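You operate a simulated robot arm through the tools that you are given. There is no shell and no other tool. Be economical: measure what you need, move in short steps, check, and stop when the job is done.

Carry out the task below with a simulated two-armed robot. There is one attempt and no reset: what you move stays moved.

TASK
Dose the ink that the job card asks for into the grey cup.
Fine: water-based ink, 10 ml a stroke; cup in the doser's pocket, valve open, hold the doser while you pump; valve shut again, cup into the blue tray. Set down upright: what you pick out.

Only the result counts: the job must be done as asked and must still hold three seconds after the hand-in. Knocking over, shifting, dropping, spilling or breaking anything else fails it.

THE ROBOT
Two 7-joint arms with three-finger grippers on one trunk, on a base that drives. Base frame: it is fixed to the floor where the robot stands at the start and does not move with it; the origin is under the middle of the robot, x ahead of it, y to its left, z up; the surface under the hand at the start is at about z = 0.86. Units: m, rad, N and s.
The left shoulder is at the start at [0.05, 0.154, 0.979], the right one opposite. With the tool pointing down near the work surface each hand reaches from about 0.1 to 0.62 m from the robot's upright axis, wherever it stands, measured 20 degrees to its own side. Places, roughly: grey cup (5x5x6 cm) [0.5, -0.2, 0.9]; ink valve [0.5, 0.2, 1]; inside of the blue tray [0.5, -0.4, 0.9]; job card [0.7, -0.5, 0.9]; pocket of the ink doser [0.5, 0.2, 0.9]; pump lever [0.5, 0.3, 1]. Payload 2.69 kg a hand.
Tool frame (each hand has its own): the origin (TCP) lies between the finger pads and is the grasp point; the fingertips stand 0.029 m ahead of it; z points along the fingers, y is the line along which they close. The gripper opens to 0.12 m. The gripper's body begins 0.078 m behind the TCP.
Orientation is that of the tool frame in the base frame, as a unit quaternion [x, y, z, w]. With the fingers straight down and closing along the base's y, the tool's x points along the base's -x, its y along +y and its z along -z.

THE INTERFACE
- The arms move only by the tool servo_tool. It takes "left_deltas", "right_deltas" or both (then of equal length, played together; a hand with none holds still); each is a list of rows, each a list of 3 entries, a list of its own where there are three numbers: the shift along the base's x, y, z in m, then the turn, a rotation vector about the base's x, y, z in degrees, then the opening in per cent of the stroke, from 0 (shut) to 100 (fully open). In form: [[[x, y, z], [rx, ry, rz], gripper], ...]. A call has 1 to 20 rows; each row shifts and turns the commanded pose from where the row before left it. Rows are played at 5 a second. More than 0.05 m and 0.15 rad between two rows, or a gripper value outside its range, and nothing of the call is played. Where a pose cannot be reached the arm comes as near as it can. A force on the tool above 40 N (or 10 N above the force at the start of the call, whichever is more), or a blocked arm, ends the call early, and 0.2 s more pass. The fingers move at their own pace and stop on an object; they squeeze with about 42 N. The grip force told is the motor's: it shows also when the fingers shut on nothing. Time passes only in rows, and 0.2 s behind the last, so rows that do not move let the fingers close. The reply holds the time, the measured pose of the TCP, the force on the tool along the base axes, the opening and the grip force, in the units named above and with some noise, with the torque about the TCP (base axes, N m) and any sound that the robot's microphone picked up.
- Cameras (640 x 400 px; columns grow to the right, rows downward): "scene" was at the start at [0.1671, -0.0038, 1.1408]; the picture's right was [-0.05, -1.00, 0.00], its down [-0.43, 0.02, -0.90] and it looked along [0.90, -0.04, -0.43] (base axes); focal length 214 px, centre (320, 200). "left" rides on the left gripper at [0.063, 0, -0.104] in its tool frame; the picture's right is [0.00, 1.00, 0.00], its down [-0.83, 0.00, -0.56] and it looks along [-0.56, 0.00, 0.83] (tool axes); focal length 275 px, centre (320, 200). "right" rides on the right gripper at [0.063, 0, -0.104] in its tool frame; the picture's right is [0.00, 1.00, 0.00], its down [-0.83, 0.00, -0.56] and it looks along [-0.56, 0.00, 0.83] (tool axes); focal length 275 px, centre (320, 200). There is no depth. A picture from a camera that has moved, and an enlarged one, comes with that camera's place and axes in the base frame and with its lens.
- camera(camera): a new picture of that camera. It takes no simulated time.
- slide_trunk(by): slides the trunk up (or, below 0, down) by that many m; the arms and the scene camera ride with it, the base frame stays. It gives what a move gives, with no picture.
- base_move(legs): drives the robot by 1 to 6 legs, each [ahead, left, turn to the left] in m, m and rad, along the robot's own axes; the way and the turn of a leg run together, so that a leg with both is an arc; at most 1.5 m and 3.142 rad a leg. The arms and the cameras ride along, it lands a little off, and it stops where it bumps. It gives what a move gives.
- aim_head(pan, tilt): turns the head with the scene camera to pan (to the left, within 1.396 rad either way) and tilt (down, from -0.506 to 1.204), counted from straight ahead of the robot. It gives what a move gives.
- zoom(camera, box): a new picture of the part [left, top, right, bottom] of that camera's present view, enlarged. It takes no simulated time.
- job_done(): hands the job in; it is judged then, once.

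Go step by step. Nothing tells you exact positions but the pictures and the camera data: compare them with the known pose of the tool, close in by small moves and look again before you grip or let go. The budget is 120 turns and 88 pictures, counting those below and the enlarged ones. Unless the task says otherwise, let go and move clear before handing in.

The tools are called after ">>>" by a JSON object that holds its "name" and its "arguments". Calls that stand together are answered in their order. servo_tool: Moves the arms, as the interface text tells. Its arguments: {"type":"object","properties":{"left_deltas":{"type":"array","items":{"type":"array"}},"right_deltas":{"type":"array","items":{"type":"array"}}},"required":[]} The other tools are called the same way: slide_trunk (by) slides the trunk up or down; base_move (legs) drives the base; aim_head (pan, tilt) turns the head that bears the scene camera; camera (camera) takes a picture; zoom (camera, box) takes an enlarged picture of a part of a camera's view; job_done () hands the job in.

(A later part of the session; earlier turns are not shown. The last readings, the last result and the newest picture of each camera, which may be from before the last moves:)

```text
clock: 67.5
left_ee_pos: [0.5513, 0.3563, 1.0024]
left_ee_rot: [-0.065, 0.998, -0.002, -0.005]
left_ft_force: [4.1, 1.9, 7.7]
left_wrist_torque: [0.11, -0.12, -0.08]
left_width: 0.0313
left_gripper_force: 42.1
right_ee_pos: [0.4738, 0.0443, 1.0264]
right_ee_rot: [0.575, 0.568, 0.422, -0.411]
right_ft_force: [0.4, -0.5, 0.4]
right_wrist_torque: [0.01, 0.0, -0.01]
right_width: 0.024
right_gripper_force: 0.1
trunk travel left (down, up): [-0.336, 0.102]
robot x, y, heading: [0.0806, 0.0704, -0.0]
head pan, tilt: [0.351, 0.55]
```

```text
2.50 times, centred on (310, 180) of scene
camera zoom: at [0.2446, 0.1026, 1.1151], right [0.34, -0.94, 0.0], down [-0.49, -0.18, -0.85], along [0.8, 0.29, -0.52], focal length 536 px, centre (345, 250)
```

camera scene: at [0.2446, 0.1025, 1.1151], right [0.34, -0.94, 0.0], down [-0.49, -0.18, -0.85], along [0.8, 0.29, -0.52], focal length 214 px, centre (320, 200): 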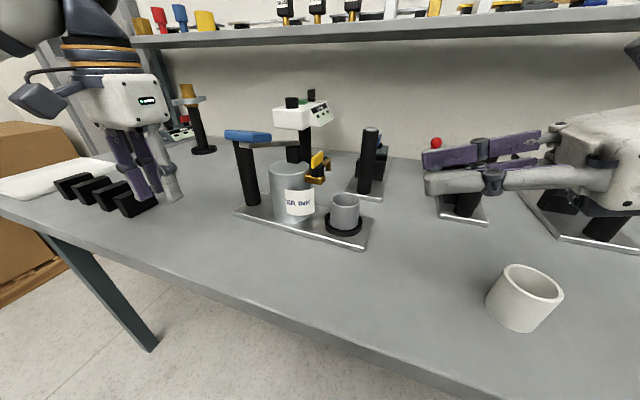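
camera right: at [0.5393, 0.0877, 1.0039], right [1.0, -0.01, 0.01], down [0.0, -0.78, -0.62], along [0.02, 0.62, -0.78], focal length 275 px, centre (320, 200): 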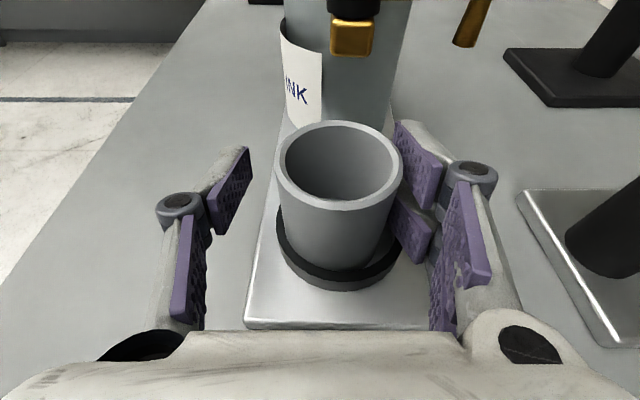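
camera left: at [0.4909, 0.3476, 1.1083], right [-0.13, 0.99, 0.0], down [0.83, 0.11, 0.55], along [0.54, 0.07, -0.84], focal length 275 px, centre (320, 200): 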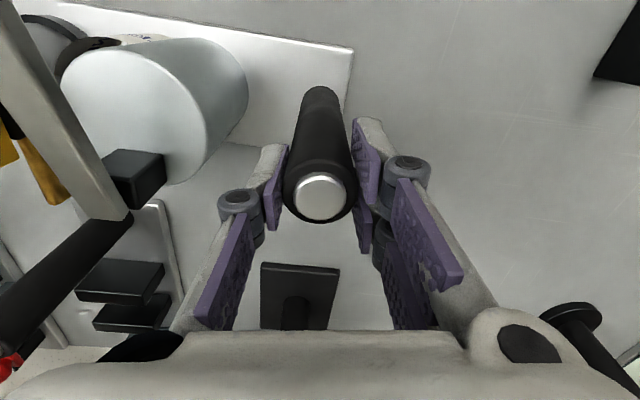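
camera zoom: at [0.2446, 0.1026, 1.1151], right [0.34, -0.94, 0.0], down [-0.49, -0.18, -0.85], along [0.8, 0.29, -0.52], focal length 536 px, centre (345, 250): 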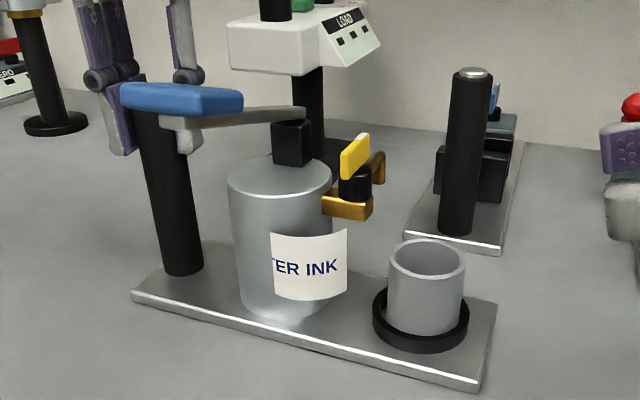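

That worked, and the doser is now near its original translation with about 6° still to go. I'll finish the rotation.

>>> {"name": "servo_tool", "arguments": {"left_deltas": [[[-0.006, 0, 0], [0, 0, 1.5], 0], [[-0.006, 0, 0], [0, 0, 1.5], 0], [[-0.006, -0.001, 0], [0, 0, 1.5], 0], [[-0.006, -0.001, 0], [0, 0, 1.5], 0], [[0, 0, 0], [0, 0, 0], 0]]}}

>>> {"name": "camera", "arguments": {"camera": "left"}}

>>> {"name": "camera", "arguments": {"camera": "scene"}}

```text
clock: 68.7
left_ee_pos: [0.5272, 0.3537, 1.0013]
left_ee_rot: [-0.117, 0.993, -0.002, -0.005]
left_ft_force: [4.8, 3.1, 9.6]
left_wrist_torque: [0.18, -0.18, -0.16]
left_width: 0.0314
left_gripper_force: 42.3
right_ee_pos: [0.4731, 0.0444, 1.0281]
right_ee_rot: [0.575, 0.569, 0.421, -0.411]
right_ft_force: [-1.1, 0.2, -0.3]
right_wrist_torque: [-0.03, 0.02, -0.03]
right_width: 0.0237
right_gripper_force: 0.1
trunk travel left (down, up): [-0.336, 0.102]
robot x, y, heading: [0.0793, 0.0691, -0.002]
head pan, tilt: [0.351, 0.55]
```

```text
25 pictures are left
camera left: at [0.4678, 0.3395, 1.1082], right [-0.23, 0.97, 0.0], down [0.81, 0.19, 0.55], along [0.53, 0.12, -0.84], focal length 275 px, centre (320, 200)
```

left: 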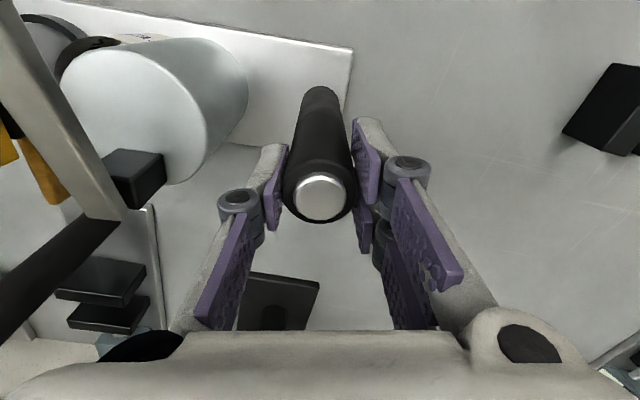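

```text
24 pictures are left
camera scene: at [0.2444, 0.1026, 1.1151], right [0.34, -0.94, 0.0], down [-0.49, -0.18, -0.85], along [0.8, 0.29, -0.52], focal length 214 px, centre (320, 200)
```

scene: 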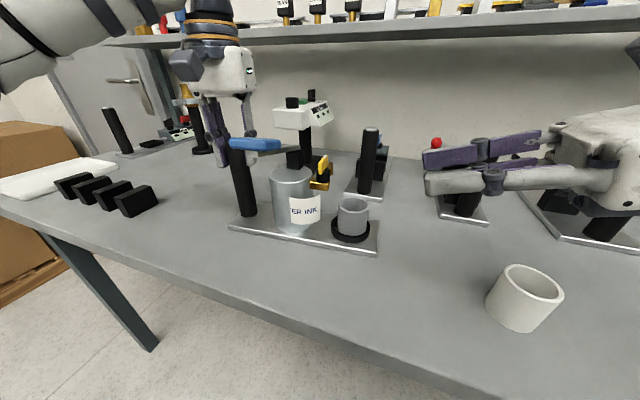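

The doser is back to within a few millimetres of its original pose and the left hand is holding it. Next is the valve. I'll close the right fingers and look at the handle from the right side before poking its −x end toward +y.

>>> {"name": "servo_tool", "arguments": {"right_deltas": [[[0.015, 0, 0.003], [4, 0, 0], 0], [[0.015, 0.005, 0.003], [4, 0, 0], 0], [[0.01, 0.01, 0], [0, 0, 0], 0]]}}

>>> {"name": "zoom", "arguments": {"camera": "right", "box": [220, 20, 420, 220]}}

```text
clock: 69.5
left_ee_pos: [0.527, 0.3542, 1.0034]
left_ee_rot: [-0.117, 0.993, -0.001, -0.005]
left_ft_force: [3.1, 3.1, 10.8]
left_wrist_torque: [-0.16, 0.07, 0.18]
left_width: 0.0313
left_gripper_force: 41.9
right_ee_pos: [0.5135, 0.0581, 1.0337]
right_ee_rot: [0.544, 0.538, 0.461, -0.45]
right_ft_force: [0.3, 0.0, -0.2]
right_wrist_torque: [0.04, 0.01, 0.01]
right_width: 0.0
right_gripper_force: 28.3
trunk travel left (down, up): [-0.336, 0.102]
robot x, y, heading: [0.0793, 0.0712, 0.002]
head pan, tilt: [0.351, 0.55]
```

```text
2.00 times, centred on (320, 120) of right
camera zoom: at [0.5112, -0.0336, 1.114], right [1.0, -0.01, 0.01], down [0.0, -0.69, -0.72], along [0.02, 0.72, -0.69], focal length 551 px, centre (320, 360)
```

zoom: 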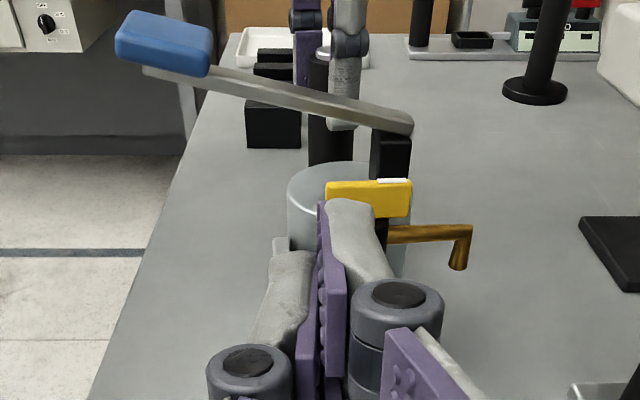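

The handle spans x 0.519–0.555 at z≈1.0, with its axis at about x=0.537. I'll poke the −x end toward +y with the closed fingers at x≈0.515.

>>> {"name": "servo_tool", "arguments": {"right_deltas": [[[0.001, 0.03, -0.015], [0, 0, 0], 0], [[0, 0.03, -0.014], [0, 0, 0], 0], [[0, 0.02, 0], [0, 0, 0], 0], [[0, 0.012, 0], [0, 0, 0], 0], [[0, 0.01, 0], [0, 0, 0], 0], [[0, 0.01, 0], [0, 0, 0], 0], [[0, 0.008, 0], [0, 0, 0], 0]]}}

>>> {"name": "zoom", "arguments": {"camera": "right", "box": [220, 20, 420, 220]}}

```text
clock: 71.1
left_ee_pos: [0.5282, 0.3536, 1.003]
left_ee_rot: [-0.118, 0.993, -0.003, -0.005]
left_ft_force: [1.8, 3.4, 7.3]
left_wrist_torque: [-0.18, 0.04, -0.07]
left_width: 0.0313
left_gripper_force: 41.9
right_ee_pos: [0.5148, 0.1789, 1.0036]
right_ee_rot: [0.544, 0.538, 0.46, -0.451]
right_ft_force: [-1.3, -4.5, 1.6]
right_wrist_torque: [0.01, 0.01, 0.04]
right_width: 0.0
right_gripper_force: 28.7
trunk travel left (down, up): [-0.336, 0.102]
robot x, y, heading: [0.0786, 0.069, 0.0]
head pan, tilt: [0.351, 0.55]
```

```text
2.00 times, centred on (320, 120) of right
camera zoom: at [0.5119, 0.0857, 1.0845], right [1.0, -0.01, 0.01], down [0.0, -0.69, -0.72], along [0.02, 0.72, -0.69], focal length 551 px, centre (320, 360)
```

zoom: 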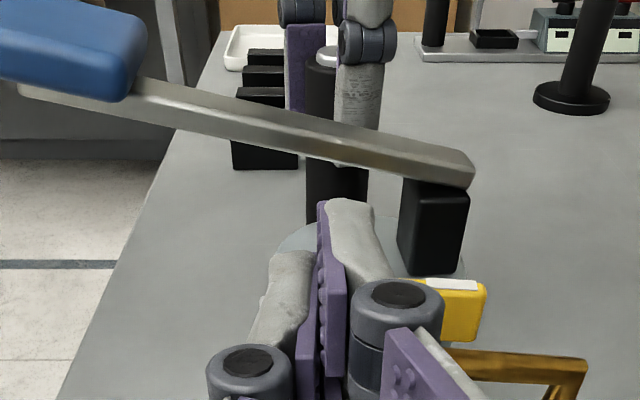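

There's contact at about 4.5 N. The handle is a little farther back than I estimated, so I'll keep pushing.

>>> {"name": "servo_tool", "arguments": {"right_deltas": [[[0, 0.006, -0.002], [0, 0, 0], 0], [[0, 0.006, 0], [0, 0, 0], 0], [[0, 0.006, 0], [0, 0, 0], 0]]}}

>>> {"name": "zoom", "arguments": {"camera": "scene", "box": [220, 110, 400, 240]}}

```text
clock: 71.9
left_ee_pos: [0.5273, 0.3541, 1.0026]
left_ee_rot: [-0.118, 0.993, -0.002, -0.005]
left_ft_force: [1.1, 1.7, 5.6]
left_wrist_torque: [0.17, 0.0, 0.19]
left_width: 0.0313
left_gripper_force: 42.5
right_ee_pos: [0.5139, 0.1965, 1.0019]
right_ee_rot: [0.544, 0.538, 0.46, -0.45]
right_ft_force: [-0.9, -1.9, -1.1]
right_wrist_torque: [-0.01, 0.0, -0.04]
right_width: 0.0
right_gripper_force: 28.4
trunk travel left (down, up): [-0.336, 0.102]
robot x, y, heading: [0.0788, 0.0687, -0.002]
head pan, tilt: [0.351, 0.55]
```

```text
3.08 times, centred on (310, 175) of scene
camera zoom: at [0.2441, 0.1024, 1.1151], right [0.34, -0.94, 0.0], down [-0.49, -0.18, -0.85], along [0.8, 0.29, -0.52], focal length 660 px, centre (351, 277)
```

zoom: 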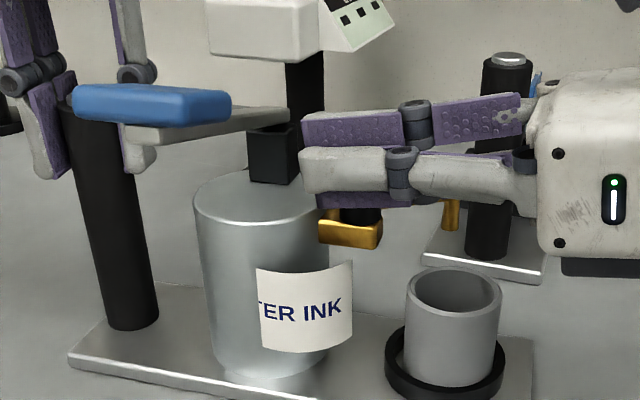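

The spout is swinging toward the cup. I'll nudge +x to finish the quarter turn.

>>> {"name": "servo_tool", "arguments": {"right_deltas": [[[0.003, 0, 0], [0, 0, 0], 0], [[0.003, 0, 0], [0, 0, 0], 0], [[0.003, 0, 0], [0, 0, 0], 0]]}}

>>> {"name": "zoom", "arguments": {"camera": "right", "box": [220, 60, 460, 260]}}

```text
clock: 72.7
left_ee_pos: [0.5298, 0.3526, 1.0029]
left_ee_rot: [-0.118, 0.993, -0.002, -0.004]
left_ft_force: [10.5, -6.8, 1.0]
left_wrist_torque: [-0.39, -0.52, 1.16]
left_width: 0.0312
left_gripper_force: 41.8
right_ee_pos: [0.5228, 0.196, 1.0016]
right_ee_rot: [0.543, 0.539, 0.459, -0.452]
right_ft_force: [-12.4, 4.8, 0.3]
right_wrist_torque: [0.1, 0.19, 0.2]
right_width: 0.0001
right_gripper_force: 28.6
trunk travel left (down, up): [-0.336, 0.102]
robot x, y, heading: [0.0799, 0.0723, 0.004]
head pan, tilt: [0.351, 0.55]
```

```text
2.00 times, centred on (340, 160) of right
camera zoom: at [0.5206, 0.104, 1.0828], right [1.0, -0.01, 0.01], down [0.0, -0.69, -0.72], along [0.01, 0.72, -0.69], focal length 551 px, centre (280, 280)
```

zoom: 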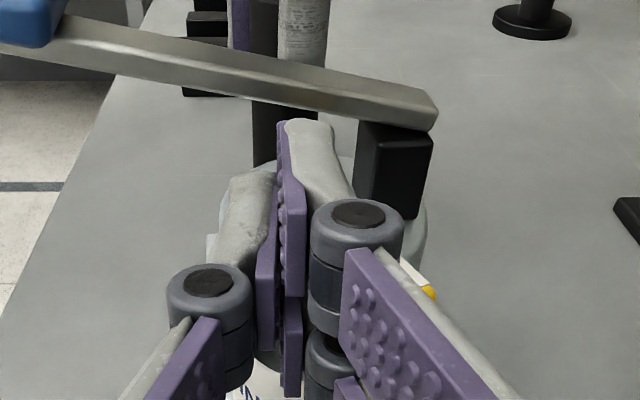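

The force rose to 12 N, probably the end stop. I'll back off and look.

>>> {"name": "servo_tool", "arguments": {"right_deltas": [[[-0.008, 0, 0], [0, 0, 0], 0], [[-0.008, -0.02, 0], [0, 0, 0], 0], [[0, -0.04, 0.005], [0, 0, 0], 0], [[0, -0.04, 0.015], [0, 0, 0], 0], [[0, -0.02, 0.02], [0, 0, 0], 0]]}}

>>> {"name": "zoom", "arguments": {"camera": "right", "box": [220, 20, 420, 220]}}

>>> {"name": "zoom", "arguments": {"camera": "scene", "box": [220, 110, 400, 240]}}

```text
clock: 73.9
left_ee_pos: [0.5269, 0.3536, 1.0027]
left_ee_rot: [-0.117, 0.993, -0.002, -0.007]
left_ft_force: [-0.9, -1.9, 4.0]
left_wrist_torque: [0.07, -0.01, -0.02]
left_width: 0.031
left_gripper_force: 41.9
right_ee_pos: [0.5069, 0.0761, 1.0411]
right_ee_rot: [0.544, 0.538, 0.459, -0.451]
right_ft_force: [0.7, -0.1, -0.2]
right_wrist_torque: [0.02, 0.0, 0.01]
right_width: 0.0002
right_gripper_force: 28.6
trunk travel left (down, up): [-0.336, 0.102]
robot x, y, heading: [0.0752, 0.0729, 0.001]
head pan, tilt: [0.351, 0.55]
```

```text
2.00 times, centred on (320, 120) of right
camera zoom: at [0.5049, -0.016, 1.1227], right [1.0, -0.01, 0.01], down [0.0, -0.69, -0.72], along [0.02, 0.72, -0.69], focal length 551 px, centre (320, 360)
```

zoom: 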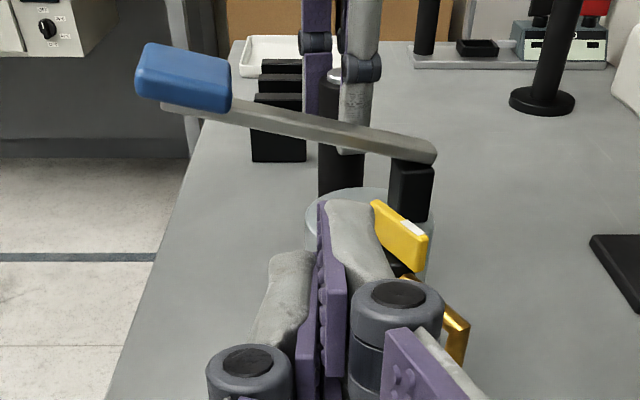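

```text
3.08 times, centred on (310, 175) of scene
camera zoom: at [0.2443, 0.1023, 1.1151], right [0.34, -0.94, 0.0], down [-0.49, -0.18, -0.85], along [0.8, 0.29, -0.52], focal length 660 px, centre (351, 277)
```

zoom: 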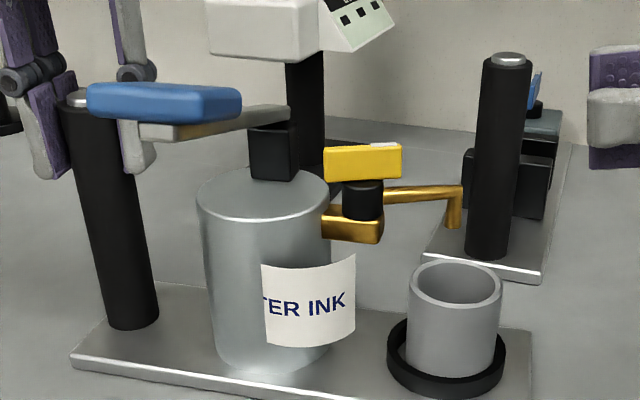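

The valve is turned about 60° and the finger knuckle blocked the rest. I'll finish by pushing the −y (white-marked) end toward −x from the other side.

>>> {"name": "servo_tool", "arguments": {"right_deltas": [[[0.04, 0, 0], [0, 0, 0], 0], [[0.04, 0, 0], [0, 0, 0], 0], [[0.004, 0.03, -0.018], [0, 0, 0], 0], [[0, 0.03, -0.018], [0, 0, 0], 0], [[0, 0.013, -0.002], [0, 0, 0], 0], [[-0.012, 0, 0], [0, 0, 0], 0], [[-0.008, 0, 0], [0, 0, 0], 0], [[-0.006, 0, 0], [0, 0, 0], 0]]}}

>>> {"name": "zoom", "arguments": {"camera": "scene", "box": [220, 110, 400, 240]}}

```text
clock: 75.7
left_ee_pos: [0.5277, 0.3537, 1.0029]
left_ee_rot: [-0.118, 0.993, -0.001, -0.006]
left_ft_force: [-0.9, -0.8, 2.3]
left_wrist_torque: [-0.07, -0.06, 0.12]
left_width: 0.0308
left_gripper_force: 41.9
right_ee_pos: [0.5654, 0.1489, 1.0044]
right_ee_rot: [0.544, 0.537, 0.461, -0.451]
right_ft_force: [0.0, 0.1, -0.6]
right_wrist_torque: [0.01, 0.01, -0.01]
right_width: 0.0
right_gripper_force: 28.6
trunk travel left (down, up): [-0.336, 0.102]
robot x, y, heading: [0.0783, 0.07, 0.004]
head pan, tilt: [0.351, 0.55]
```

```text
3.08 times, centred on (310, 175) of scene
camera zoom: at [0.2443, 0.1024, 1.1151], right [0.34, -0.94, 0.0], down [-0.49, -0.18, -0.85], along [0.8, 0.29, -0.52], focal length 660 px, centre (351, 277)
```

zoom: 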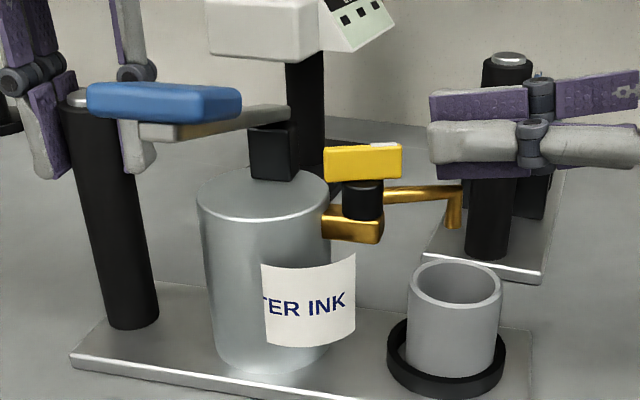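

The fingertips fell just short of the handle end. I'll shift +x, reach 2 cm further in y, then sweep −x.

>>> {"name": "servo_tool", "arguments": {"right_deltas": [[[0.012, 0, 0], [0, 0, 0], 0], [[0, 0.018, 0], [0, 0, 0], 0], [[-0.01, 0, 0], [0, 0, 0], 0], [[-0.006, 0, 0], [0, 0, 0], 0], [[-0.004, 0, 0], [0, 0, 0], 0], [[-0.004, 0, 0], [0, 0, 0], 0]]}}

>>> {"name": "zoom", "arguments": {"camera": "right", "box": [180, 60, 420, 260]}}

```text
clock: 77.1
left_ee_pos: [0.5264, 0.3531, 1.0021]
left_ee_rot: [-0.116, 0.993, -0.001, -0.006]
left_ft_force: [-9.1, 3.1, 2.8]
left_wrist_torque: [0.11, 0.29, -0.83]
left_width: 0.031
left_gripper_force: 41.7
right_ee_pos: [0.5534, 0.1676, 1.0038]
right_ee_rot: [0.544, 0.538, 0.46, -0.45]
right_ft_force: [7.6, -3.4, -0.9]
right_wrist_torque: [-0.05, -0.06, -0.11]
right_width: 0.0
right_gripper_force: 28.7
trunk travel left (down, up): [-0.336, 0.102]
robot x, y, heading: [0.079, 0.0762, -0.002]
head pan, tilt: [0.351, 0.55]
```

```text
2.00 times, centred on (300, 160) of right
camera zoom: at [0.5514, 0.0744, 1.0848], right [1.0, -0.02, 0.01], down [0.0, -0.69, -0.72], along [0.02, 0.72, -0.69], focal length 551 px, centre (360, 280)
```

zoom: 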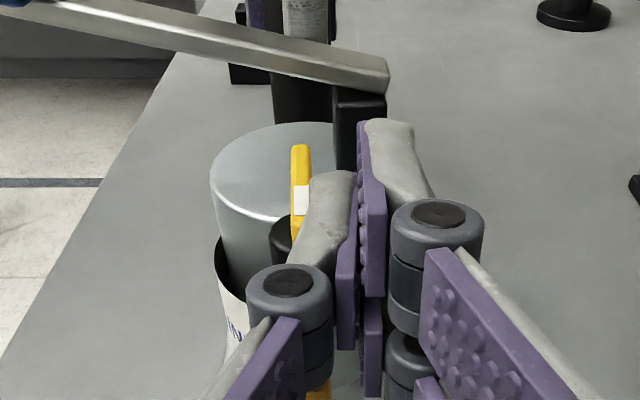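

The handle is now along y, so the valve is open with the spout over the cup. I'll withdraw the right hand, raise it, and bring it above the blue pump pad at about (0.445, 0.25, 1.045).

>>> {"name": "servo_tool", "arguments": {"right_deltas": [[[0.012, 0, 0], [0, 0, 0], 0], [[0, -0.035, 0], [0, 0, 0], 0], [[0, -0.04, 0.02], [0, 0, 0], 0], [[-0.03, -0.01, 0.035], [-5, 0, 0], 0], [[-0.03, 0, 0.035], [-5, 0, 0], 0], [[-0.04, 0.02, 0.01], [-5, 0, 0], 0], [[-0.022, 0.04, 0.01], [-5, 0, 0], 0], [[0, 0.04, 0], [0, 0, 0], 0], [[0, 0.04, 0], [0, 0, 0], 0]]}}

>>> {"name": "zoom", "arguments": {"camera": "scene", "box": [200, 60, 400, 240]}}

```text
clock: 79.1
left_ee_pos: [0.5266, 0.3531, 1.0033]
left_ee_rot: [-0.117, 0.993, -0.001, -0.006]
left_ft_force: [0.6, 2.4, 1.6]
left_wrist_torque: [-0.52, -0.25, -0.33]
left_width: 0.0304
left_gripper_force: 41.7
right_ee_pos: [0.443, 0.2218, 1.1143]
right_ee_rot: [0.614, 0.609, 0.36, -0.35]
right_ft_force: [0.0, 0.6, 0.0]
right_wrist_torque: [-0.01, 0.01, 0.0]
right_width: 0.0
right_gripper_force: 28.6
trunk travel left (down, up): [-0.336, 0.102]
robot x, y, heading: [0.0789, 0.0719, 0.003]
head pan, tilt: [0.351, 0.55]
```

```text
2.22 times, centred on (300, 150) of scene
camera zoom: at [0.2445, 0.1025, 1.1151], right [0.34, -0.94, 0.0], down [-0.49, -0.18, -0.85], along [0.8, 0.29, -0.52], focal length 477 px, centre (364, 311)
```

zoom: 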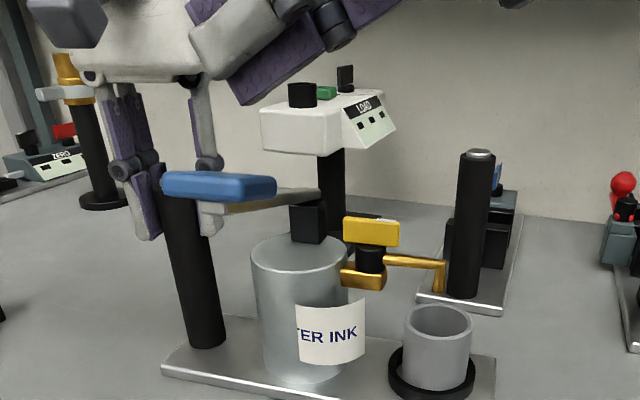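

The spout tip is over the cup and the left hand is holding the post. I'll press down gently to find contact and the stroke.

>>> {"name": "servo_tool", "arguments": {"right_deltas": [[[0, 0, -0.012], [0, 0, 0], 0], [[0, 0, -0.012], [0, 0, 0], 0], [[0, 0, -0.01], [0, 0, 0], 0], [[0, 0, -0.008], [0, 0, 0], 0], [[0, 0, -0.008], [0, 0, 0], 0], [[0, 0, -0.008], [0, 0, 0], 0]]}}

```text
clock: 80.5
left_ee_pos: [0.5275, 0.3547, 1.0023]
left_ee_rot: [-0.118, 0.993, -0.001, -0.005]
left_ft_force: [1.2, -1.7, 1.4]
left_wrist_torque: [0.06, 0.01, 0.07]
left_width: 0.0306
left_gripper_force: 42.3
right_ee_pos: [0.443, 0.2221, 1.0573]
right_ee_rot: [0.613, 0.611, 0.359, -0.35]
right_ft_force: [-0.7, 0.1, 2.9]
right_wrist_torque: [0.07, 0.05, 0.02]
right_width: 0.0004
right_gripper_force: 28.3
trunk travel left (down, up): [-0.336, 0.102]
robot x, y, heading: [0.0811, 0.0733, -0.0]
head pan, tilt: [0.351, 0.55]
```

Light contact (3 N), so I'll press on.

>>> {"name": "servo_tool", "arguments": {"right_deltas": [[[0, 0, -0.008], [0, 0, 0], 0], [[0, 0, -0.008], [0, 0, 0], 0], [[0, 0, -0.008], [0, 0, 0], 0]]}}

>>> {"name": "zoom", "arguments": {"camera": "scene", "box": [200, 60, 400, 240]}}

```text
clock: 81.3
left_ee_pos: [0.5284, 0.3533, 1.0032]
left_ee_rot: [-0.118, 0.993, -0.001, -0.005]
left_ft_force: [3.7, -0.9, 0.2]
left_wrist_torque: [0.04, -0.38, 0.04]
left_width: 0.0308
left_gripper_force: 41.3
right_ee_pos: [0.4436, 0.2218, 1.0341]
right_ee_rot: [0.613, 0.609, 0.362, -0.349]
right_ft_force: [-4.5, -0.1, 15.1]
right_wrist_torque: [0.16, 0.0, 0.07]
right_width: 0.0
right_gripper_force: 28.6
trunk travel left (down, up): [-0.336, 0.102]
robot x, y, heading: [0.0798, 0.0733, -0.001]
head pan, tilt: [0.351, 0.55]
```

```text
2.22 times, centred on (300, 150) of scene
camera zoom: at [0.2439, 0.1024, 1.1153], right [0.34, -0.94, 0.0], down [-0.49, -0.18, -0.85], along [0.8, 0.29, -0.52], focal length 477 px, centre (364, 311)
```

zoom: 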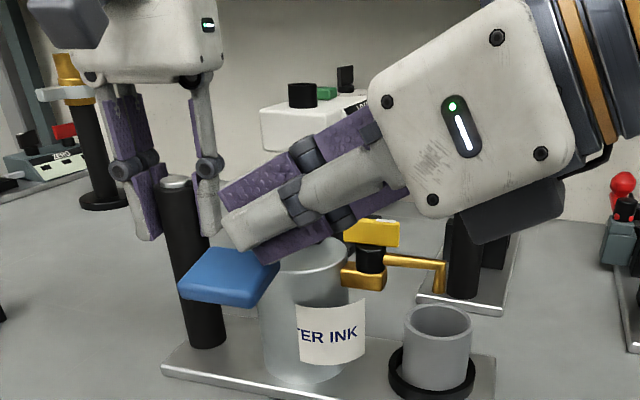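

The lever moves down and the force is rising. I'll continue a bit toward the end of stroke.

>>> {"name": "servo_tool", "arguments": {"right_deltas": [[[0, 0, -0.005], [0, 0, 0], 0], [[0, 0, -0.005], [0, 0, 0], 0]]}}

```text
clock: 81.9
left_ee_pos: [0.528, 0.354, 1.0038]
left_ee_rot: [-0.119, 0.993, 0.0, -0.005]
left_ft_force: [2.2, 1.0, 6.1]
left_wrist_torque: [0.07, 0.55, -0.15]
left_width: 0.0307
left_gripper_force: 42.3
right_ee_pos: [0.443, 0.2207, 1.0337]
right_ee_rot: [0.611, 0.608, 0.367, -0.351]
right_ft_force: [-4.7, -4.1, 14.8]
right_wrist_torque: [0.06, 0.0, 0.04]
right_width: 0.0003
right_gripper_force: 28.6
trunk travel left (down, up): [-0.336, 0.102]
robot x, y, heading: [0.0794, 0.074, -0.0]
head pan, tilt: [0.351, 0.55]
stopped in row 2 (right hand): the force on the tool passed its limit at 44 N (the readings are from after the stop); the commanded pose is now the measured one
```

The bottom stop was reached (44 N spike), so that is stroke one. I'll let the lever rise fully and look.

>>> {"name": "servo_tool", "arguments": {"right_deltas": [[[0, 0, 0.01], [0, 0, 0], 0], [[0, 0, 0.015], [0, 0, 0], 0], [[0, 0, 0.015], [0, 0, 0], 0], [[0, 0, 0.015], [0, 0, 0], 0], [[0, 0, 0], [0, 0, 0], 0]]}}

>>> {"name": "zoom", "arguments": {"camera": "scene", "box": [230, 80, 390, 230]}}

```text
clock: 83.1
left_ee_pos: [0.5276, 0.3538, 1.0026]
left_ee_rot: [-0.117, 0.993, -0.002, -0.005]
left_ft_force: [1.8, 2.0, 21.2]
left_wrist_torque: [-0.11, 1.01, -0.1]
left_width: 0.0309
left_gripper_force: 41.4
right_ee_pos: [0.4446, 0.2229, 1.0849]
right_ee_rot: [0.613, 0.608, 0.365, -0.349]
right_ft_force: [-0.5, -0.4, -0.4]
right_wrist_torque: [0.02, 0.01, -0.02]
right_width: 0.0
right_gripper_force: 28.6
trunk travel left (down, up): [-0.336, 0.102]
robot x, y, heading: [0.0768, 0.0681, -0.002]
head pan, tilt: [0.351, 0.55]
```

```text
2.67 times, centred on (310, 155) of scene
camera zoom: at [0.2437, 0.102, 1.1153], right [0.34, -0.94, 0.0], down [-0.49, -0.18, -0.85], along [0.8, 0.29, -0.52], focal length 572 px, centre (347, 320)
```

zoom: 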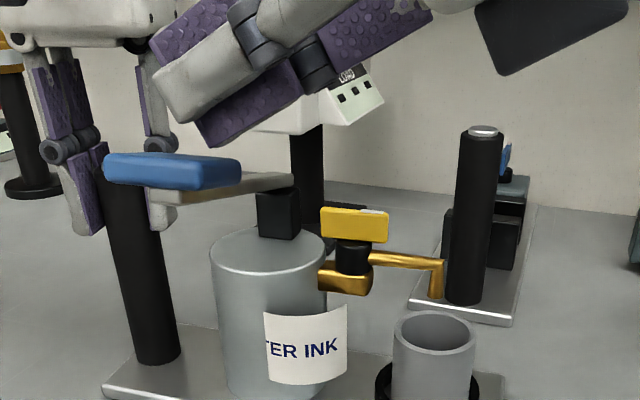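

The lever sprang back. Stroke two: I'll press to the stop, then release.

>>> {"name": "servo_tool", "arguments": {"right_deltas": [[[0, 0, -0.012], [0, 0, 0], 0], [[0, 0, -0.012], [0, 0, 0], 0], [[0, 0, -0.012], [0, 0, 0], 0], [[0, 0, -0.012], [0, 0, 0], 0], [[0, 0, -0.004], [0, 0, 0], 0], [[0, 0, -0.004], [0, 0, 0], 0], [[0, 0, -0.003], [0, 0, 0], 0], [[0, 0, -0.003], [0, 0, 0], 0]]}}

>>> {"name": "servo_tool", "arguments": {"right_deltas": [[[0, 0, 0.012], [0, 0, 0], 0], [[0, 0, 0.015], [0, 0, 0], 0], [[0, 0, 0.015], [0, 0, 0], 0], [[0, 0, 0.012], [0, 0, 0], 0], [[0, 0, 0], [0, 0, 0], 0]]}}

```text
clock: 84.8
left_ee_pos: [0.5271, 0.3532, 1.002]
left_ee_rot: [-0.119, 0.993, 0.0, -0.003]
left_ft_force: [1.2, 1.2, 12.9]
left_wrist_torque: [0.29, 0.87, -0.11]
left_width: 0.0306
left_gripper_force: 41.5
right_ee_pos: [0.4443, 0.2231, 1.0333]
right_ee_rot: [0.609, 0.605, 0.374, -0.351]
right_ft_force: [-5.4, -3.5, 16.5]
right_wrist_torque: [0.1, 0.03, 0.03]
right_width: 0.0
right_gripper_force: 28.9
trunk travel left (down, up): [-0.336, 0.102]
robot x, y, heading: [0.0791, 0.0744, -0.002]
head pan, tilt: [0.351, 0.55]
stopped in row 8 (right hand): the force on the tool passed its limit at 43 N (the readings are from after the stop); the commanded pose is now the measured one
```

```text
clock: 86.0
left_ee_pos: [0.5276, 0.354, 1.0032]
left_ee_rot: [-0.118, 0.993, 0.0, -0.003]
left_ft_force: [-2.9, -0.2, 24.6]
left_wrist_torque: [-0.13, 0.1, -0.12]
left_width: 0.0308
left_gripper_force: 42.4
right_ee_pos: [0.4437, 0.223, 1.0852]
right_ee_rot: [0.609, 0.607, 0.37, -0.352]
right_ft_force: [-0.7, -0.2, -0.7]
right_wrist_torque: [0.01, -0.03, -0.01]
right_width: 0.0002
right_gripper_force: 28.3
trunk travel left (down, up): [-0.336, 0.102]
robot x, y, heading: [0.0796, 0.0694, 0.004]
head pan, tilt: [0.351, 0.55]
```

Two strokes are done. Stroke three is the same.

>>> {"name": "servo_tool", "arguments": {"right_deltas": [[[0, 0, -0.012], [0, 0, 0], 0], [[0, 0, -0.012], [0, 0, 0], 0], [[0, 0, -0.012], [0, 0, 0], 0], [[0, 0, -0.012], [0, 0, 0], 0], [[0, 0, -0.004], [0, 0, 0], 0], [[0, 0, -0.004], [0, 0, 0], 0], [[0, 0, -0.003], [0, 0, 0], 0], [[0, 0, -0.003], [0, 0, 0], 0]]}}

>>> {"name": "servo_tool", "arguments": {"right_deltas": [[[0, 0, 0.012], [0, 0, 0], 0], [[0, 0, 0.015], [0, 0, 0], 0], [[0, 0, 0.015], [0, 0, 0], 0], [[0, 0, 0.015], [0, 0, 0], 0], [[0, -0.04, 0.01], [0, 0, 0], 0], [[0.02, -0.04, 0], [0, 0, 0], 0], [[0.03, -0.03, 0], [-4, 0, 0], 0], [[0.03, -0.02, 0], [-8, 0, 0], 0], [[0.02, -0.02, 0], [-8, 0, 0], 0]]}}

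>>> {"name": "camera", "arguments": {"camera": "right"}}

```text
clock: 87.7
left_ee_pos: [0.5278, 0.3536, 1.002]
left_ee_rot: [-0.119, 0.993, 0.0, -0.002]
left_ft_force: [1.7, -0.1, 15.0]
left_wrist_torque: [0.32, 0.97, -0.05]
left_width: 0.0307
left_gripper_force: 42.2
right_ee_pos: [0.4434, 0.2237, 1.0335]
right_ee_rot: [0.607, 0.604, 0.378, -0.352]
right_ft_force: [-6.2, -3.9, 16.9]
right_wrist_torque: [0.05, 0.04, 0.03]
right_width: 0.0
right_gripper_force: 28.8
trunk travel left (down, up): [-0.336, 0.102]
robot x, y, heading: [0.0795, 0.0717, -0.001]
head pan, tilt: [0.351, 0.55]
stopped in row 8 (right hand): the force on the tool passed its limit at 44 N (the readings are from after the stop); the commanded pose is now the measured one
```

```text
clock: 89.7
left_ee_pos: [0.5277, 0.3543, 1.0023]
left_ee_rot: [-0.119, 0.993, 0.0, -0.003]
left_ft_force: [-5.0, 0.2, 33.6]
left_wrist_torque: [-0.14, 0.24, 0.02]
left_width: 0.0305
left_gripper_force: 41.5
right_ee_pos: [0.5432, 0.0735, 1.0981]
right_ee_rot: [0.66, 0.661, 0.265, -0.241]
right_ft_force: [-0.4, 0.6, 0.3]
right_wrist_torque: [-0.01, 0.0, 0.02]
right_width: 0.0
right_gripper_force: 29.4
trunk travel left (down, up): [-0.336, 0.102]
robot x, y, heading: [0.0808, 0.0703, -0.001]
head pan, tilt: [0.351, 0.55]
```

```text
12 pictures are left
camera right: at [0.5389, 0.0499, 1.2181], right [1.0, -0.01, 0.04], down [0.0, -0.99, -0.14], along [0.04, 0.14, -0.99], focal length 275 px, centre (320, 200)
```

right: 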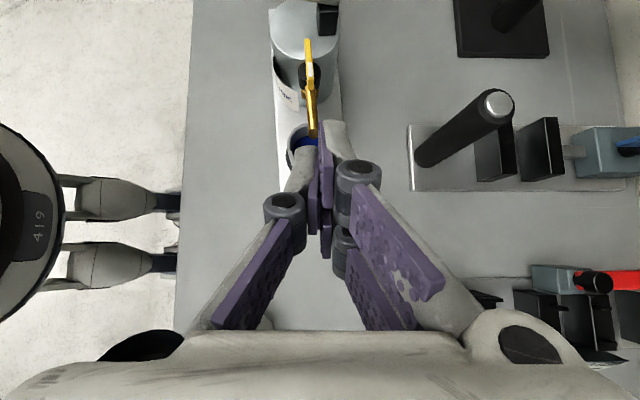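

Blue ink is visible in the cup. I'll open the fingers to view the level.

>>> {"name": "servo_tool", "arguments": {"right_deltas": [[[0, 0, 0], [0, 0, 0], 60], [[0, 0, 0], [0, 0, 0], 60]]}}

>>> {"name": "zoom", "arguments": {"camera": "right", "box": [260, 100, 360, 200]}}

```text
clock: 90.3
left_ee_pos: [0.5275, 0.3535, 1.0024]
left_ee_rot: [-0.119, 0.993, 0.0, -0.003]
left_ft_force: [-2.5, -0.5, 35.8]
left_wrist_torque: [-0.03, 0.12, 0.02]
left_width: 0.0307
left_gripper_force: 42.3
right_ee_pos: [0.5433, 0.0737, 1.0975]
right_ee_rot: [0.66, 0.66, 0.265, -0.241]
right_ft_force: [0.3, 0.5, -0.5]
right_wrist_torque: [0.0, 0.03, -0.01]
right_width: 0.0719
right_gripper_force: 0.0
trunk travel left (down, up): [-0.336, 0.102]
robot x, y, heading: [0.0808, 0.0708, -0.004]
head pan, tilt: [0.351, 0.55]
```

```text
4.00 times, centred on (310, 150) of right
camera zoom: at [0.5388, 0.0501, 1.2181], right [1.0, -0.01, 0.04], down [0.0, -0.99, -0.14], along [0.04, 0.14, -0.99], focal length 1101 px, centre (360, 400)
```

zoom: 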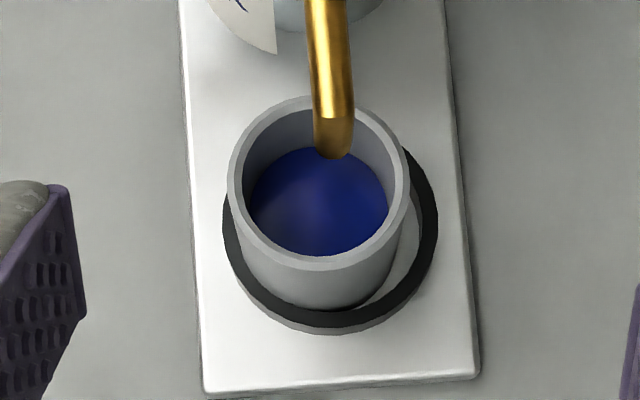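

The cup holds ink at a plausible 30 ml level. To shut the valve, I'll tilt back to 80°, go to the −x side of the handle, and sweep its −y end toward +x.

>>> {"name": "servo_tool", "arguments": {"right_deltas": [[[-0.01, 0, 0], [7.6, 0, 0], 0], [[-0.01, 0, 0], [7.6, 0, 0], 0], [[-0.01, 0, 0], [7.6, 0, 0], 0], [[-0.01, 0, 0], [7.6, 0, 0], 0], [[0, 0, -0.03], [7.6, 0, 0], 0], [[0, 0.01, -0.04], [0, 0, 0], 0], [[0, 0.03, -0.0235], [0, 0, 0], 0], [[0, 0.03, 0], [0, 0, 0], 0], [[0, 0.022, 0], [0, 0, 0], 0]]}}

>>> {"name": "zoom", "arguments": {"camera": "right", "box": [220, 60, 460, 260]}}

```text
clock: 92.3
left_ee_pos: [0.528, 0.3534, 1.0016]
left_ee_rot: [-0.12, 0.993, 0.0, -0.003]
left_ft_force: [-2.2, -0.2, 35.7]
left_wrist_torque: [-0.21, 0.08, 0.02]
left_width: 0.0306
left_gripper_force: 42.0
right_ee_pos: [0.5033, 0.1646, 1.0045]
right_ee_rot: [0.545, 0.539, 0.465, -0.443]
right_ft_force: [0.1, 0.3, -0.2]
right_wrist_torque: [0.02, 0.02, -0.01]
right_width: 0.0
right_gripper_force: 29.2
trunk travel left (down, up): [-0.336, 0.102]
robot x, y, heading: [0.0808, 0.0685, -0.002]
head pan, tilt: [0.351, 0.55]
```

```text
2.00 times, centred on (340, 160) of right
camera zoom: at [0.4986, 0.0732, 1.0856], right [1.0, -0.03, 0.02], down [0.0, -0.69, -0.72], along [0.04, 0.72, -0.69], focal length 551 px, centre (280, 280)
```

zoom: 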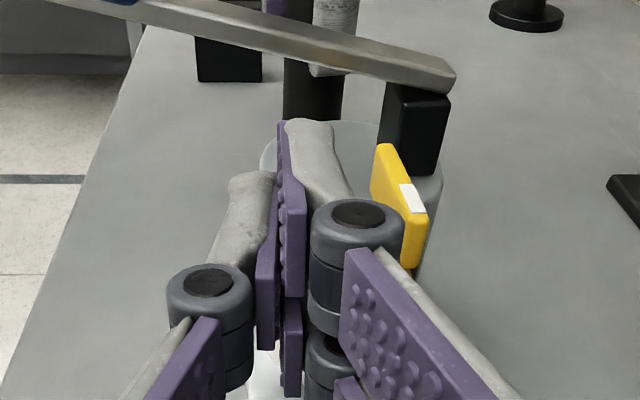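

The fingers are just left of the handle. I'll sweep +x.

>>> {"name": "servo_tool", "arguments": {"right_deltas": [[[0.008, 0, 0], [0, 0, 0], 0], [[0.008, 0, 0], [0, 0, 0], 0], [[0.008, 0, 0], [0, 0, 0], 0], [[0.008, 0, 0], [0, 0, 0], 0], [[0.008, 0, 0], [0, 0, 0], 0], [[0.008, 0, 0], [0, 0, 0], 0], [[0.006, 0, 0], [0, 0, 0], 0]]}}

>>> {"name": "zoom", "arguments": {"camera": "scene", "box": [230, 110, 390, 240]}}

```text
clock: 93.9
left_ee_pos: [0.5281, 0.353, 1.0029]
left_ee_rot: [-0.119, 0.993, 0.0, -0.004]
left_ft_force: [-0.8, -0.8, 36.6]
left_wrist_torque: [0.0, -0.01, 0.04]
left_width: 0.0306
left_gripper_force: 42.0
right_ee_pos: [0.5576, 0.1643, 1.0051]
right_ee_rot: [0.546, 0.538, 0.466, -0.442]
right_ft_force: [-0.7, 0.6, 0.3]
right_wrist_torque: [-0.02, 0.01, -0.01]
right_width: 0.0001
right_gripper_force: 28.6
trunk travel left (down, up): [-0.336, 0.102]
robot x, y, heading: [0.0783, 0.0736, -0.002]
head pan, tilt: [0.351, 0.55]
```

```text
3.08 times, centred on (310, 175) of scene
camera zoom: at [0.2425, 0.1012, 1.1155], right [0.34, -0.94, 0.0], down [-0.49, -0.18, -0.85], along [0.8, 0.29, -0.52], focal length 660 px, centre (351, 277)
```

zoom: 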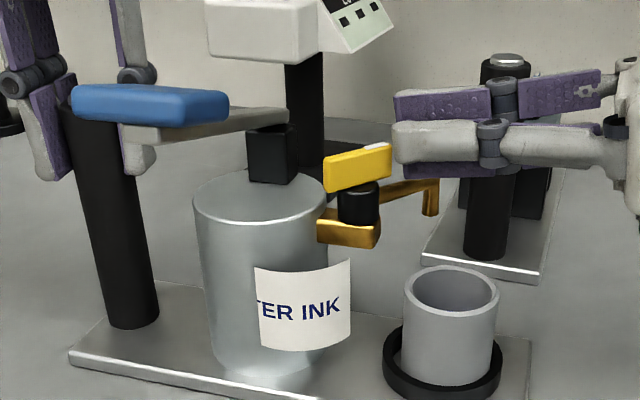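

The handle is about halfway back. The finger is now under its white half, so pushing +y will rotate it the rest of the way.

>>> {"name": "servo_tool", "arguments": {"right_deltas": [[[-0.003, 0.003, 0], [0, 0, 0], 0], [[0, 0.003, 0], [0, 0, 0], 0], [[0, 0.003, 0], [0, 0, 0], 0], [[0, 0.002, 0], [0, 0, 0], 0]]}}

>>> {"name": "zoom", "arguments": {"camera": "scene", "box": [230, 110, 390, 240]}}

```text
clock: 94.9
left_ee_pos: [0.5264, 0.3533, 1.0012]
left_ee_rot: [-0.12, 0.993, -0.001, -0.004]
left_ft_force: [-5.6, 7.4, 33.7]
left_wrist_torque: [0.19, 0.62, -0.26]
left_width: 0.0311
left_gripper_force: 42.2
right_ee_pos: [0.5526, 0.1768, 1.0048]
right_ee_rot: [0.544, 0.54, 0.464, -0.444]
right_ft_force: [0.5, -7.3, 1.1]
right_wrist_torque: [-0.03, -0.02, 0.05]
right_width: 0.0002
right_gripper_force: 28.5
trunk travel left (down, up): [-0.336, 0.102]
robot x, y, heading: [0.0809, 0.0691, 0.002]
head pan, tilt: [0.351, 0.55]
```

```text
3.08 times, centred on (310, 175) of scene
camera zoom: at [0.242, 0.1013, 1.1155], right [0.34, -0.94, 0.0], down [-0.49, -0.18, -0.85], along [0.8, 0.29, -0.52], focal length 660 px, centre (351, 277)
```

zoom: 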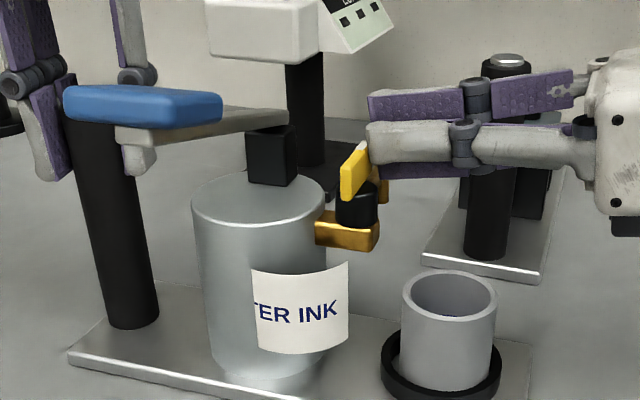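

It looks shut, like the original. I'll give one more tiny push to confirm the stop, then withdraw.

>>> {"name": "servo_tool", "arguments": {"right_deltas": [[[0, 0.002, 0], [0, 0, 0], 0], [[0, 0.002, 0], [0, 0, 0], 0]]}}

>>> {"name": "servo_tool", "arguments": {"right_deltas": [[[0, -0.03, 0], [0, 0, 0], 0], [[0, -0.04, 0.02], [0, 0, 0], 0], [[0, -0.03, 0.02], [0, 0, 0], 0]]}}

>>> {"name": "zoom", "arguments": {"camera": "right", "box": [220, 20, 420, 220]}}

```text
clock: 95.5
left_ee_pos: [0.5275, 0.3546, 1.001]
left_ee_rot: [-0.121, 0.993, 0.002, -0.003]
left_ft_force: [-1.3, 21.5, 28.2]
left_wrist_torque: [0.8, -0.11, 0.68]
left_width: 0.0308
left_gripper_force: 42.2
right_ee_pos: [0.5563, 0.1774, 1.0048]
right_ee_rot: [0.546, 0.537, 0.467, -0.442]
right_ft_force: [-4.0, -30.6, 1.7]
right_wrist_torque: [-0.13, 0.04, 0.27]
right_width: 0.0
right_gripper_force: 28.2
trunk travel left (down, up): [-0.336, 0.102]
robot x, y, heading: [0.0781, 0.0729, -0.001]
head pan, tilt: [0.351, 0.55]
```

```text
clock: 96.3
left_ee_pos: [0.5278, 0.3538, 1.0011]
left_ee_rot: [-0.118, 0.993, -0.001, -0.004]
left_ft_force: [-3.2, 5.2, 27.2]
left_wrist_torque: [0.14, -0.16, -0.35]
left_width: 0.0311
left_gripper_force: 42.1
right_ee_pos: [0.5555, 0.0803, 1.0433]
right_ee_rot: [0.546, 0.539, 0.465, -0.443]
right_ft_force: [0.5, -0.3, -0.6]
right_wrist_torque: [0.01, 0.0, 0.01]
right_width: 0.0
right_gripper_force: 29.0
trunk travel left (down, up): [-0.336, 0.102]
robot x, y, heading: [0.0794, 0.0729, -0.001]
head pan, tilt: [0.351, 0.55]
```

```text
2.00 times, centred on (320, 120) of right
camera zoom: at [0.5507, -0.0115, 1.1252], right [1.0, -0.03, 0.02], down [0.0, -0.69, -0.72], along [0.03, 0.72, -0.69], focal length 551 px, centre (320, 360)
```

zoom: 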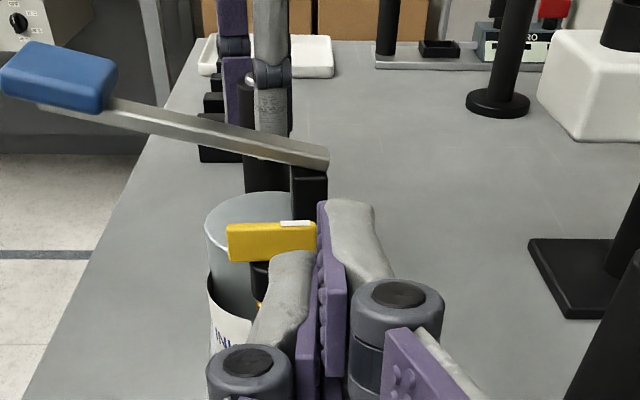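

The valve is shut (30 N against the stop). Now I'll fetch the cup at about (0.537, 0.152): open, lower to the right of it, and approach.

>>> {"name": "servo_tool", "arguments": {"right_deltas": [[[-0.009, -0.02, 0], [-4, 0, 0], 65], [[-0.009, -0.01, -0.02], [-4, 0, 0], 65], [[0, 0, -0.04], [0, 0, 0], 65], [[0, 0, -0.043], [0, 0, 0], 65], [[0, 0.025, -0.006], [0, 0, 0], 65], [[0, 0.025, -0.006], [0, 0, 0], 65], [[0, 0.025, -0.006], [0, 0, 0], 65], [[0, 0.02, -0.004], [0, 0, 0], 65]]}}

>>> {"name": "camera", "arguments": {"camera": "right"}}

```text
clock: 98.1
left_ee_pos: [0.5279, 0.3545, 1.0013]
left_ee_rot: [-0.119, 0.993, 0.0, -0.003]
left_ft_force: [-5.0, 1.4, 22.8]
left_wrist_torque: [-0.19, 0.16, 0.02]
left_width: 0.031
left_gripper_force: 41.9
right_ee_pos: [0.5358, 0.1442, 0.9202]
right_ee_rot: [0.576, 0.57, 0.426, -0.402]
right_ft_force: [0.3, -0.1, 0.1]
right_wrist_torque: [0.0, -0.01, -0.01]
right_width: 0.0777
right_gripper_force: 0.1
trunk travel left (down, up): [-0.336, 0.102]
robot x, y, heading: [0.0815, 0.0695, -0.003]
head pan, tilt: [0.351, 0.55]
```

```text
6 pictures are left
camera right: at [0.5322, 0.0656, 1.0129], right [1.0, -0.02, 0.03], down [0.0, -0.79, -0.62], along [0.04, 0.62, -0.79], focal length 275 px, centre (320, 200)
```

right: 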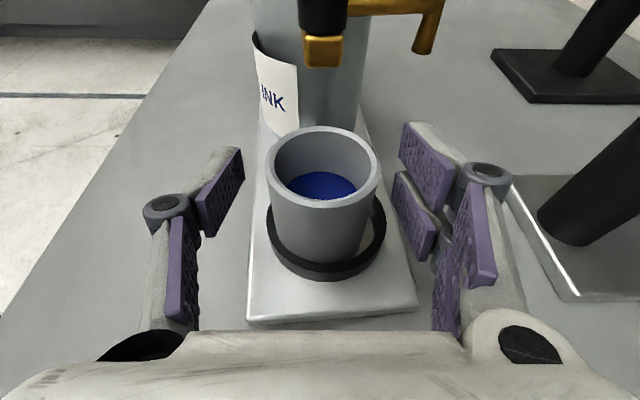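

It's centred. I'll make a small adjustment, close, and lift gently clear of the ring.

>>> {"name": "servo_tool", "arguments": {"right_deltas": [[[0.002, 0.006, -0.003], [0, 0, 0], 65], [[0, 0, 0], [0, 0, 0], 45], [[0, 0, 0], [0, 0, 0], 20], [[0, 0, 0], [0, 0, 0], 0], [[0, 0, 0], [0, 0, 0], 0], [[0, 0, 0], [0, 0, 0], 0], [[0, 0, 0.006], [0, 0, 0], 0], [[0, 0, 0.008], [0, 0, 0], 0], [[0, 0, 0.008], [0, 0, 0], 0], [[0, 0, 0.003], [0, 0, 0], 0], [[0, 0, 0], [0, 0, 0], 0]]}}

>>> {"name": "camera", "arguments": {"camera": "right"}}

```text
clock: 100.5
left_ee_pos: [0.5288, 0.3539, 1.001]
left_ee_rot: [-0.12, 0.993, 0.0, -0.003]
left_ft_force: [-5.4, -0.5, 16.6]
left_wrist_torque: [-0.01, 0.17, -0.05]
left_width: 0.031
left_gripper_force: 42.1
right_ee_pos: [0.5379, 0.1526, 0.9411]
right_ee_rot: [0.575, 0.569, 0.427, -0.404]
right_ft_force: [-0.2, -0.2, -0.4]
right_wrist_torque: [0.0, -0.02, 0.01]
right_width: 0.0475
right_gripper_force: 41.8
trunk travel left (down, up): [-0.336, 0.102]
robot x, y, heading: [0.0784, 0.0702, -0.003]
head pan, tilt: [0.351, 0.55]
```

```text
5 pictures are left
camera right: at [0.5349, 0.0718, 1.0341], right [1.0, -0.02, 0.03], down [0.0, -0.79, -0.62], along [0.04, 0.62, -0.79], focal length 275 px, centre (320, 200)
```

right: 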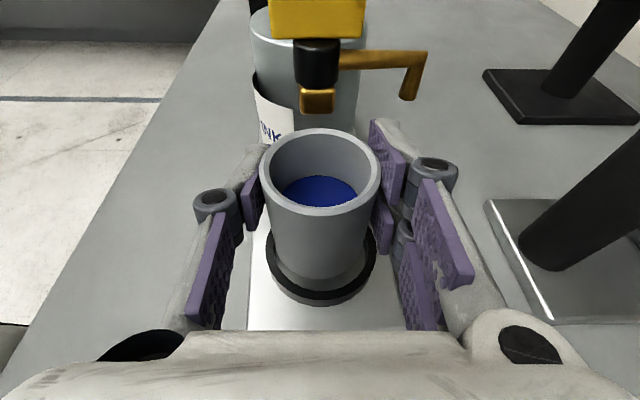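

The cup with ink is held. I'll retreat it gently to −y, then release the left hand from the post and raise the trunk so the left hand clears the post straight up.

>>> {"name": "servo_tool", "arguments": {"right_deltas": [[[0, -0.01, 0], [0, 0, 0], 0], [[0, -0.018, 0.002], [0, 0, 0], 0], [[0, -0.02, 0.006], [0, 0, 0], 0], [[0, -0.02, 0.008], [0, 0, 0], 0], [[0, -0.02, 0.008], [0, 0, 0], 0], [[0, -0.02, 0.004], [0, 0, 0], 0], [[0, -0.02, 0], [0, 0, 0], 0], [[0, -0.012, 0], [0, 0, 0], 0], [[0, 0, 0], [0, 0, 0], 0]]}}

>>> {"name": "servo_tool", "arguments": {"left_deltas": [[[0, 0, 0], [0, 0, 0], 30], [[0, 0, 0], [0, 0, 0], 45], [[0, 0, 0], [0, 0, 0], 50], [[0, 0, 0], [0, 0, 0], 50]], "right_deltas": [[[0, 0, 0], [0, 0, 0], 0], [[0, 0, 0], [0, 0, 0], 0], [[0, 0, 0], [0, 0, 0], 0], [[0, 0, 0], [0, 0, 0], 0]]}}

>>> {"name": "slide_trunk", "arguments": {"by": 0.07}}

```text
clock: 102.5
left_ee_pos: [0.5278, 0.3554, 1.0011]
left_ee_rot: [-0.119, 0.993, -0.001, -0.004]
left_ft_force: [-6.0, -2.6, 13.2]
left_wrist_torque: [0.01, 0.13, -0.04]
left_width: 0.0309
left_gripper_force: 42.1
right_ee_pos: [0.5382, 0.0107, 0.9681]
right_ee_rot: [0.575, 0.569, 0.427, -0.404]
right_ft_force: [0.4, -0.4, -0.8]
right_wrist_torque: [0.0, -0.01, 0.0]
right_width: 0.0474
right_gripper_force: 41.8
trunk travel left (down, up): [-0.336, 0.102]
robot x, y, heading: [0.0815, 0.0714, -0.001]
head pan, tilt: [0.351, 0.55]
```

```text
clock: 103.5
left_ee_pos: [0.5303, 0.3544, 1.0008]
left_ee_rot: [-0.119, 0.993, 0.0, -0.005]
left_ft_force: [0.1, 0.3, -0.3]
left_wrist_torque: [-0.03, 0.0, 0.0]
left_width: 0.0599
left_gripper_force: 0.0
right_ee_pos: [0.5412, 0.0116, 0.9678]
right_ee_rot: [0.576, 0.57, 0.425, -0.403]
right_ft_force: [-0.4, 0.5, -0.9]
right_wrist_torque: [-0.01, 0.04, 0.0]
right_width: 0.0472
right_gripper_force: 42.1
trunk travel left (down, up): [-0.336, 0.102]
robot x, y, heading: [0.0799, 0.0664, -0.004]
head pan, tilt: [0.351, 0.55]
```

```text
clock: 104.5
left_ee_pos: [0.5297, 0.3557, 1.0691]
left_ee_rot: [-0.119, 0.993, 0.0, -0.006]
left_ft_force: [0.0, 0.3, 0.1]
left_wrist_torque: [-0.03, 0.01, -0.02]
left_width: 0.0599
left_gripper_force: 0.1
right_ee_pos: [0.5421, 0.0127, 1.0371]
right_ee_rot: [0.576, 0.569, 0.425, -0.404]
right_ft_force: [-0.3, 0.8, -0.3]
right_wrist_torque: [0.02, 0.03, -0.03]
right_width: 0.0477
right_gripper_force: 41.3
trunk travel left (down, up): [-0.406, 0.032]
robot x, y, heading: [0.082, 0.0693, -0.006]
head pan, tilt: [0.351, 0.55]
```

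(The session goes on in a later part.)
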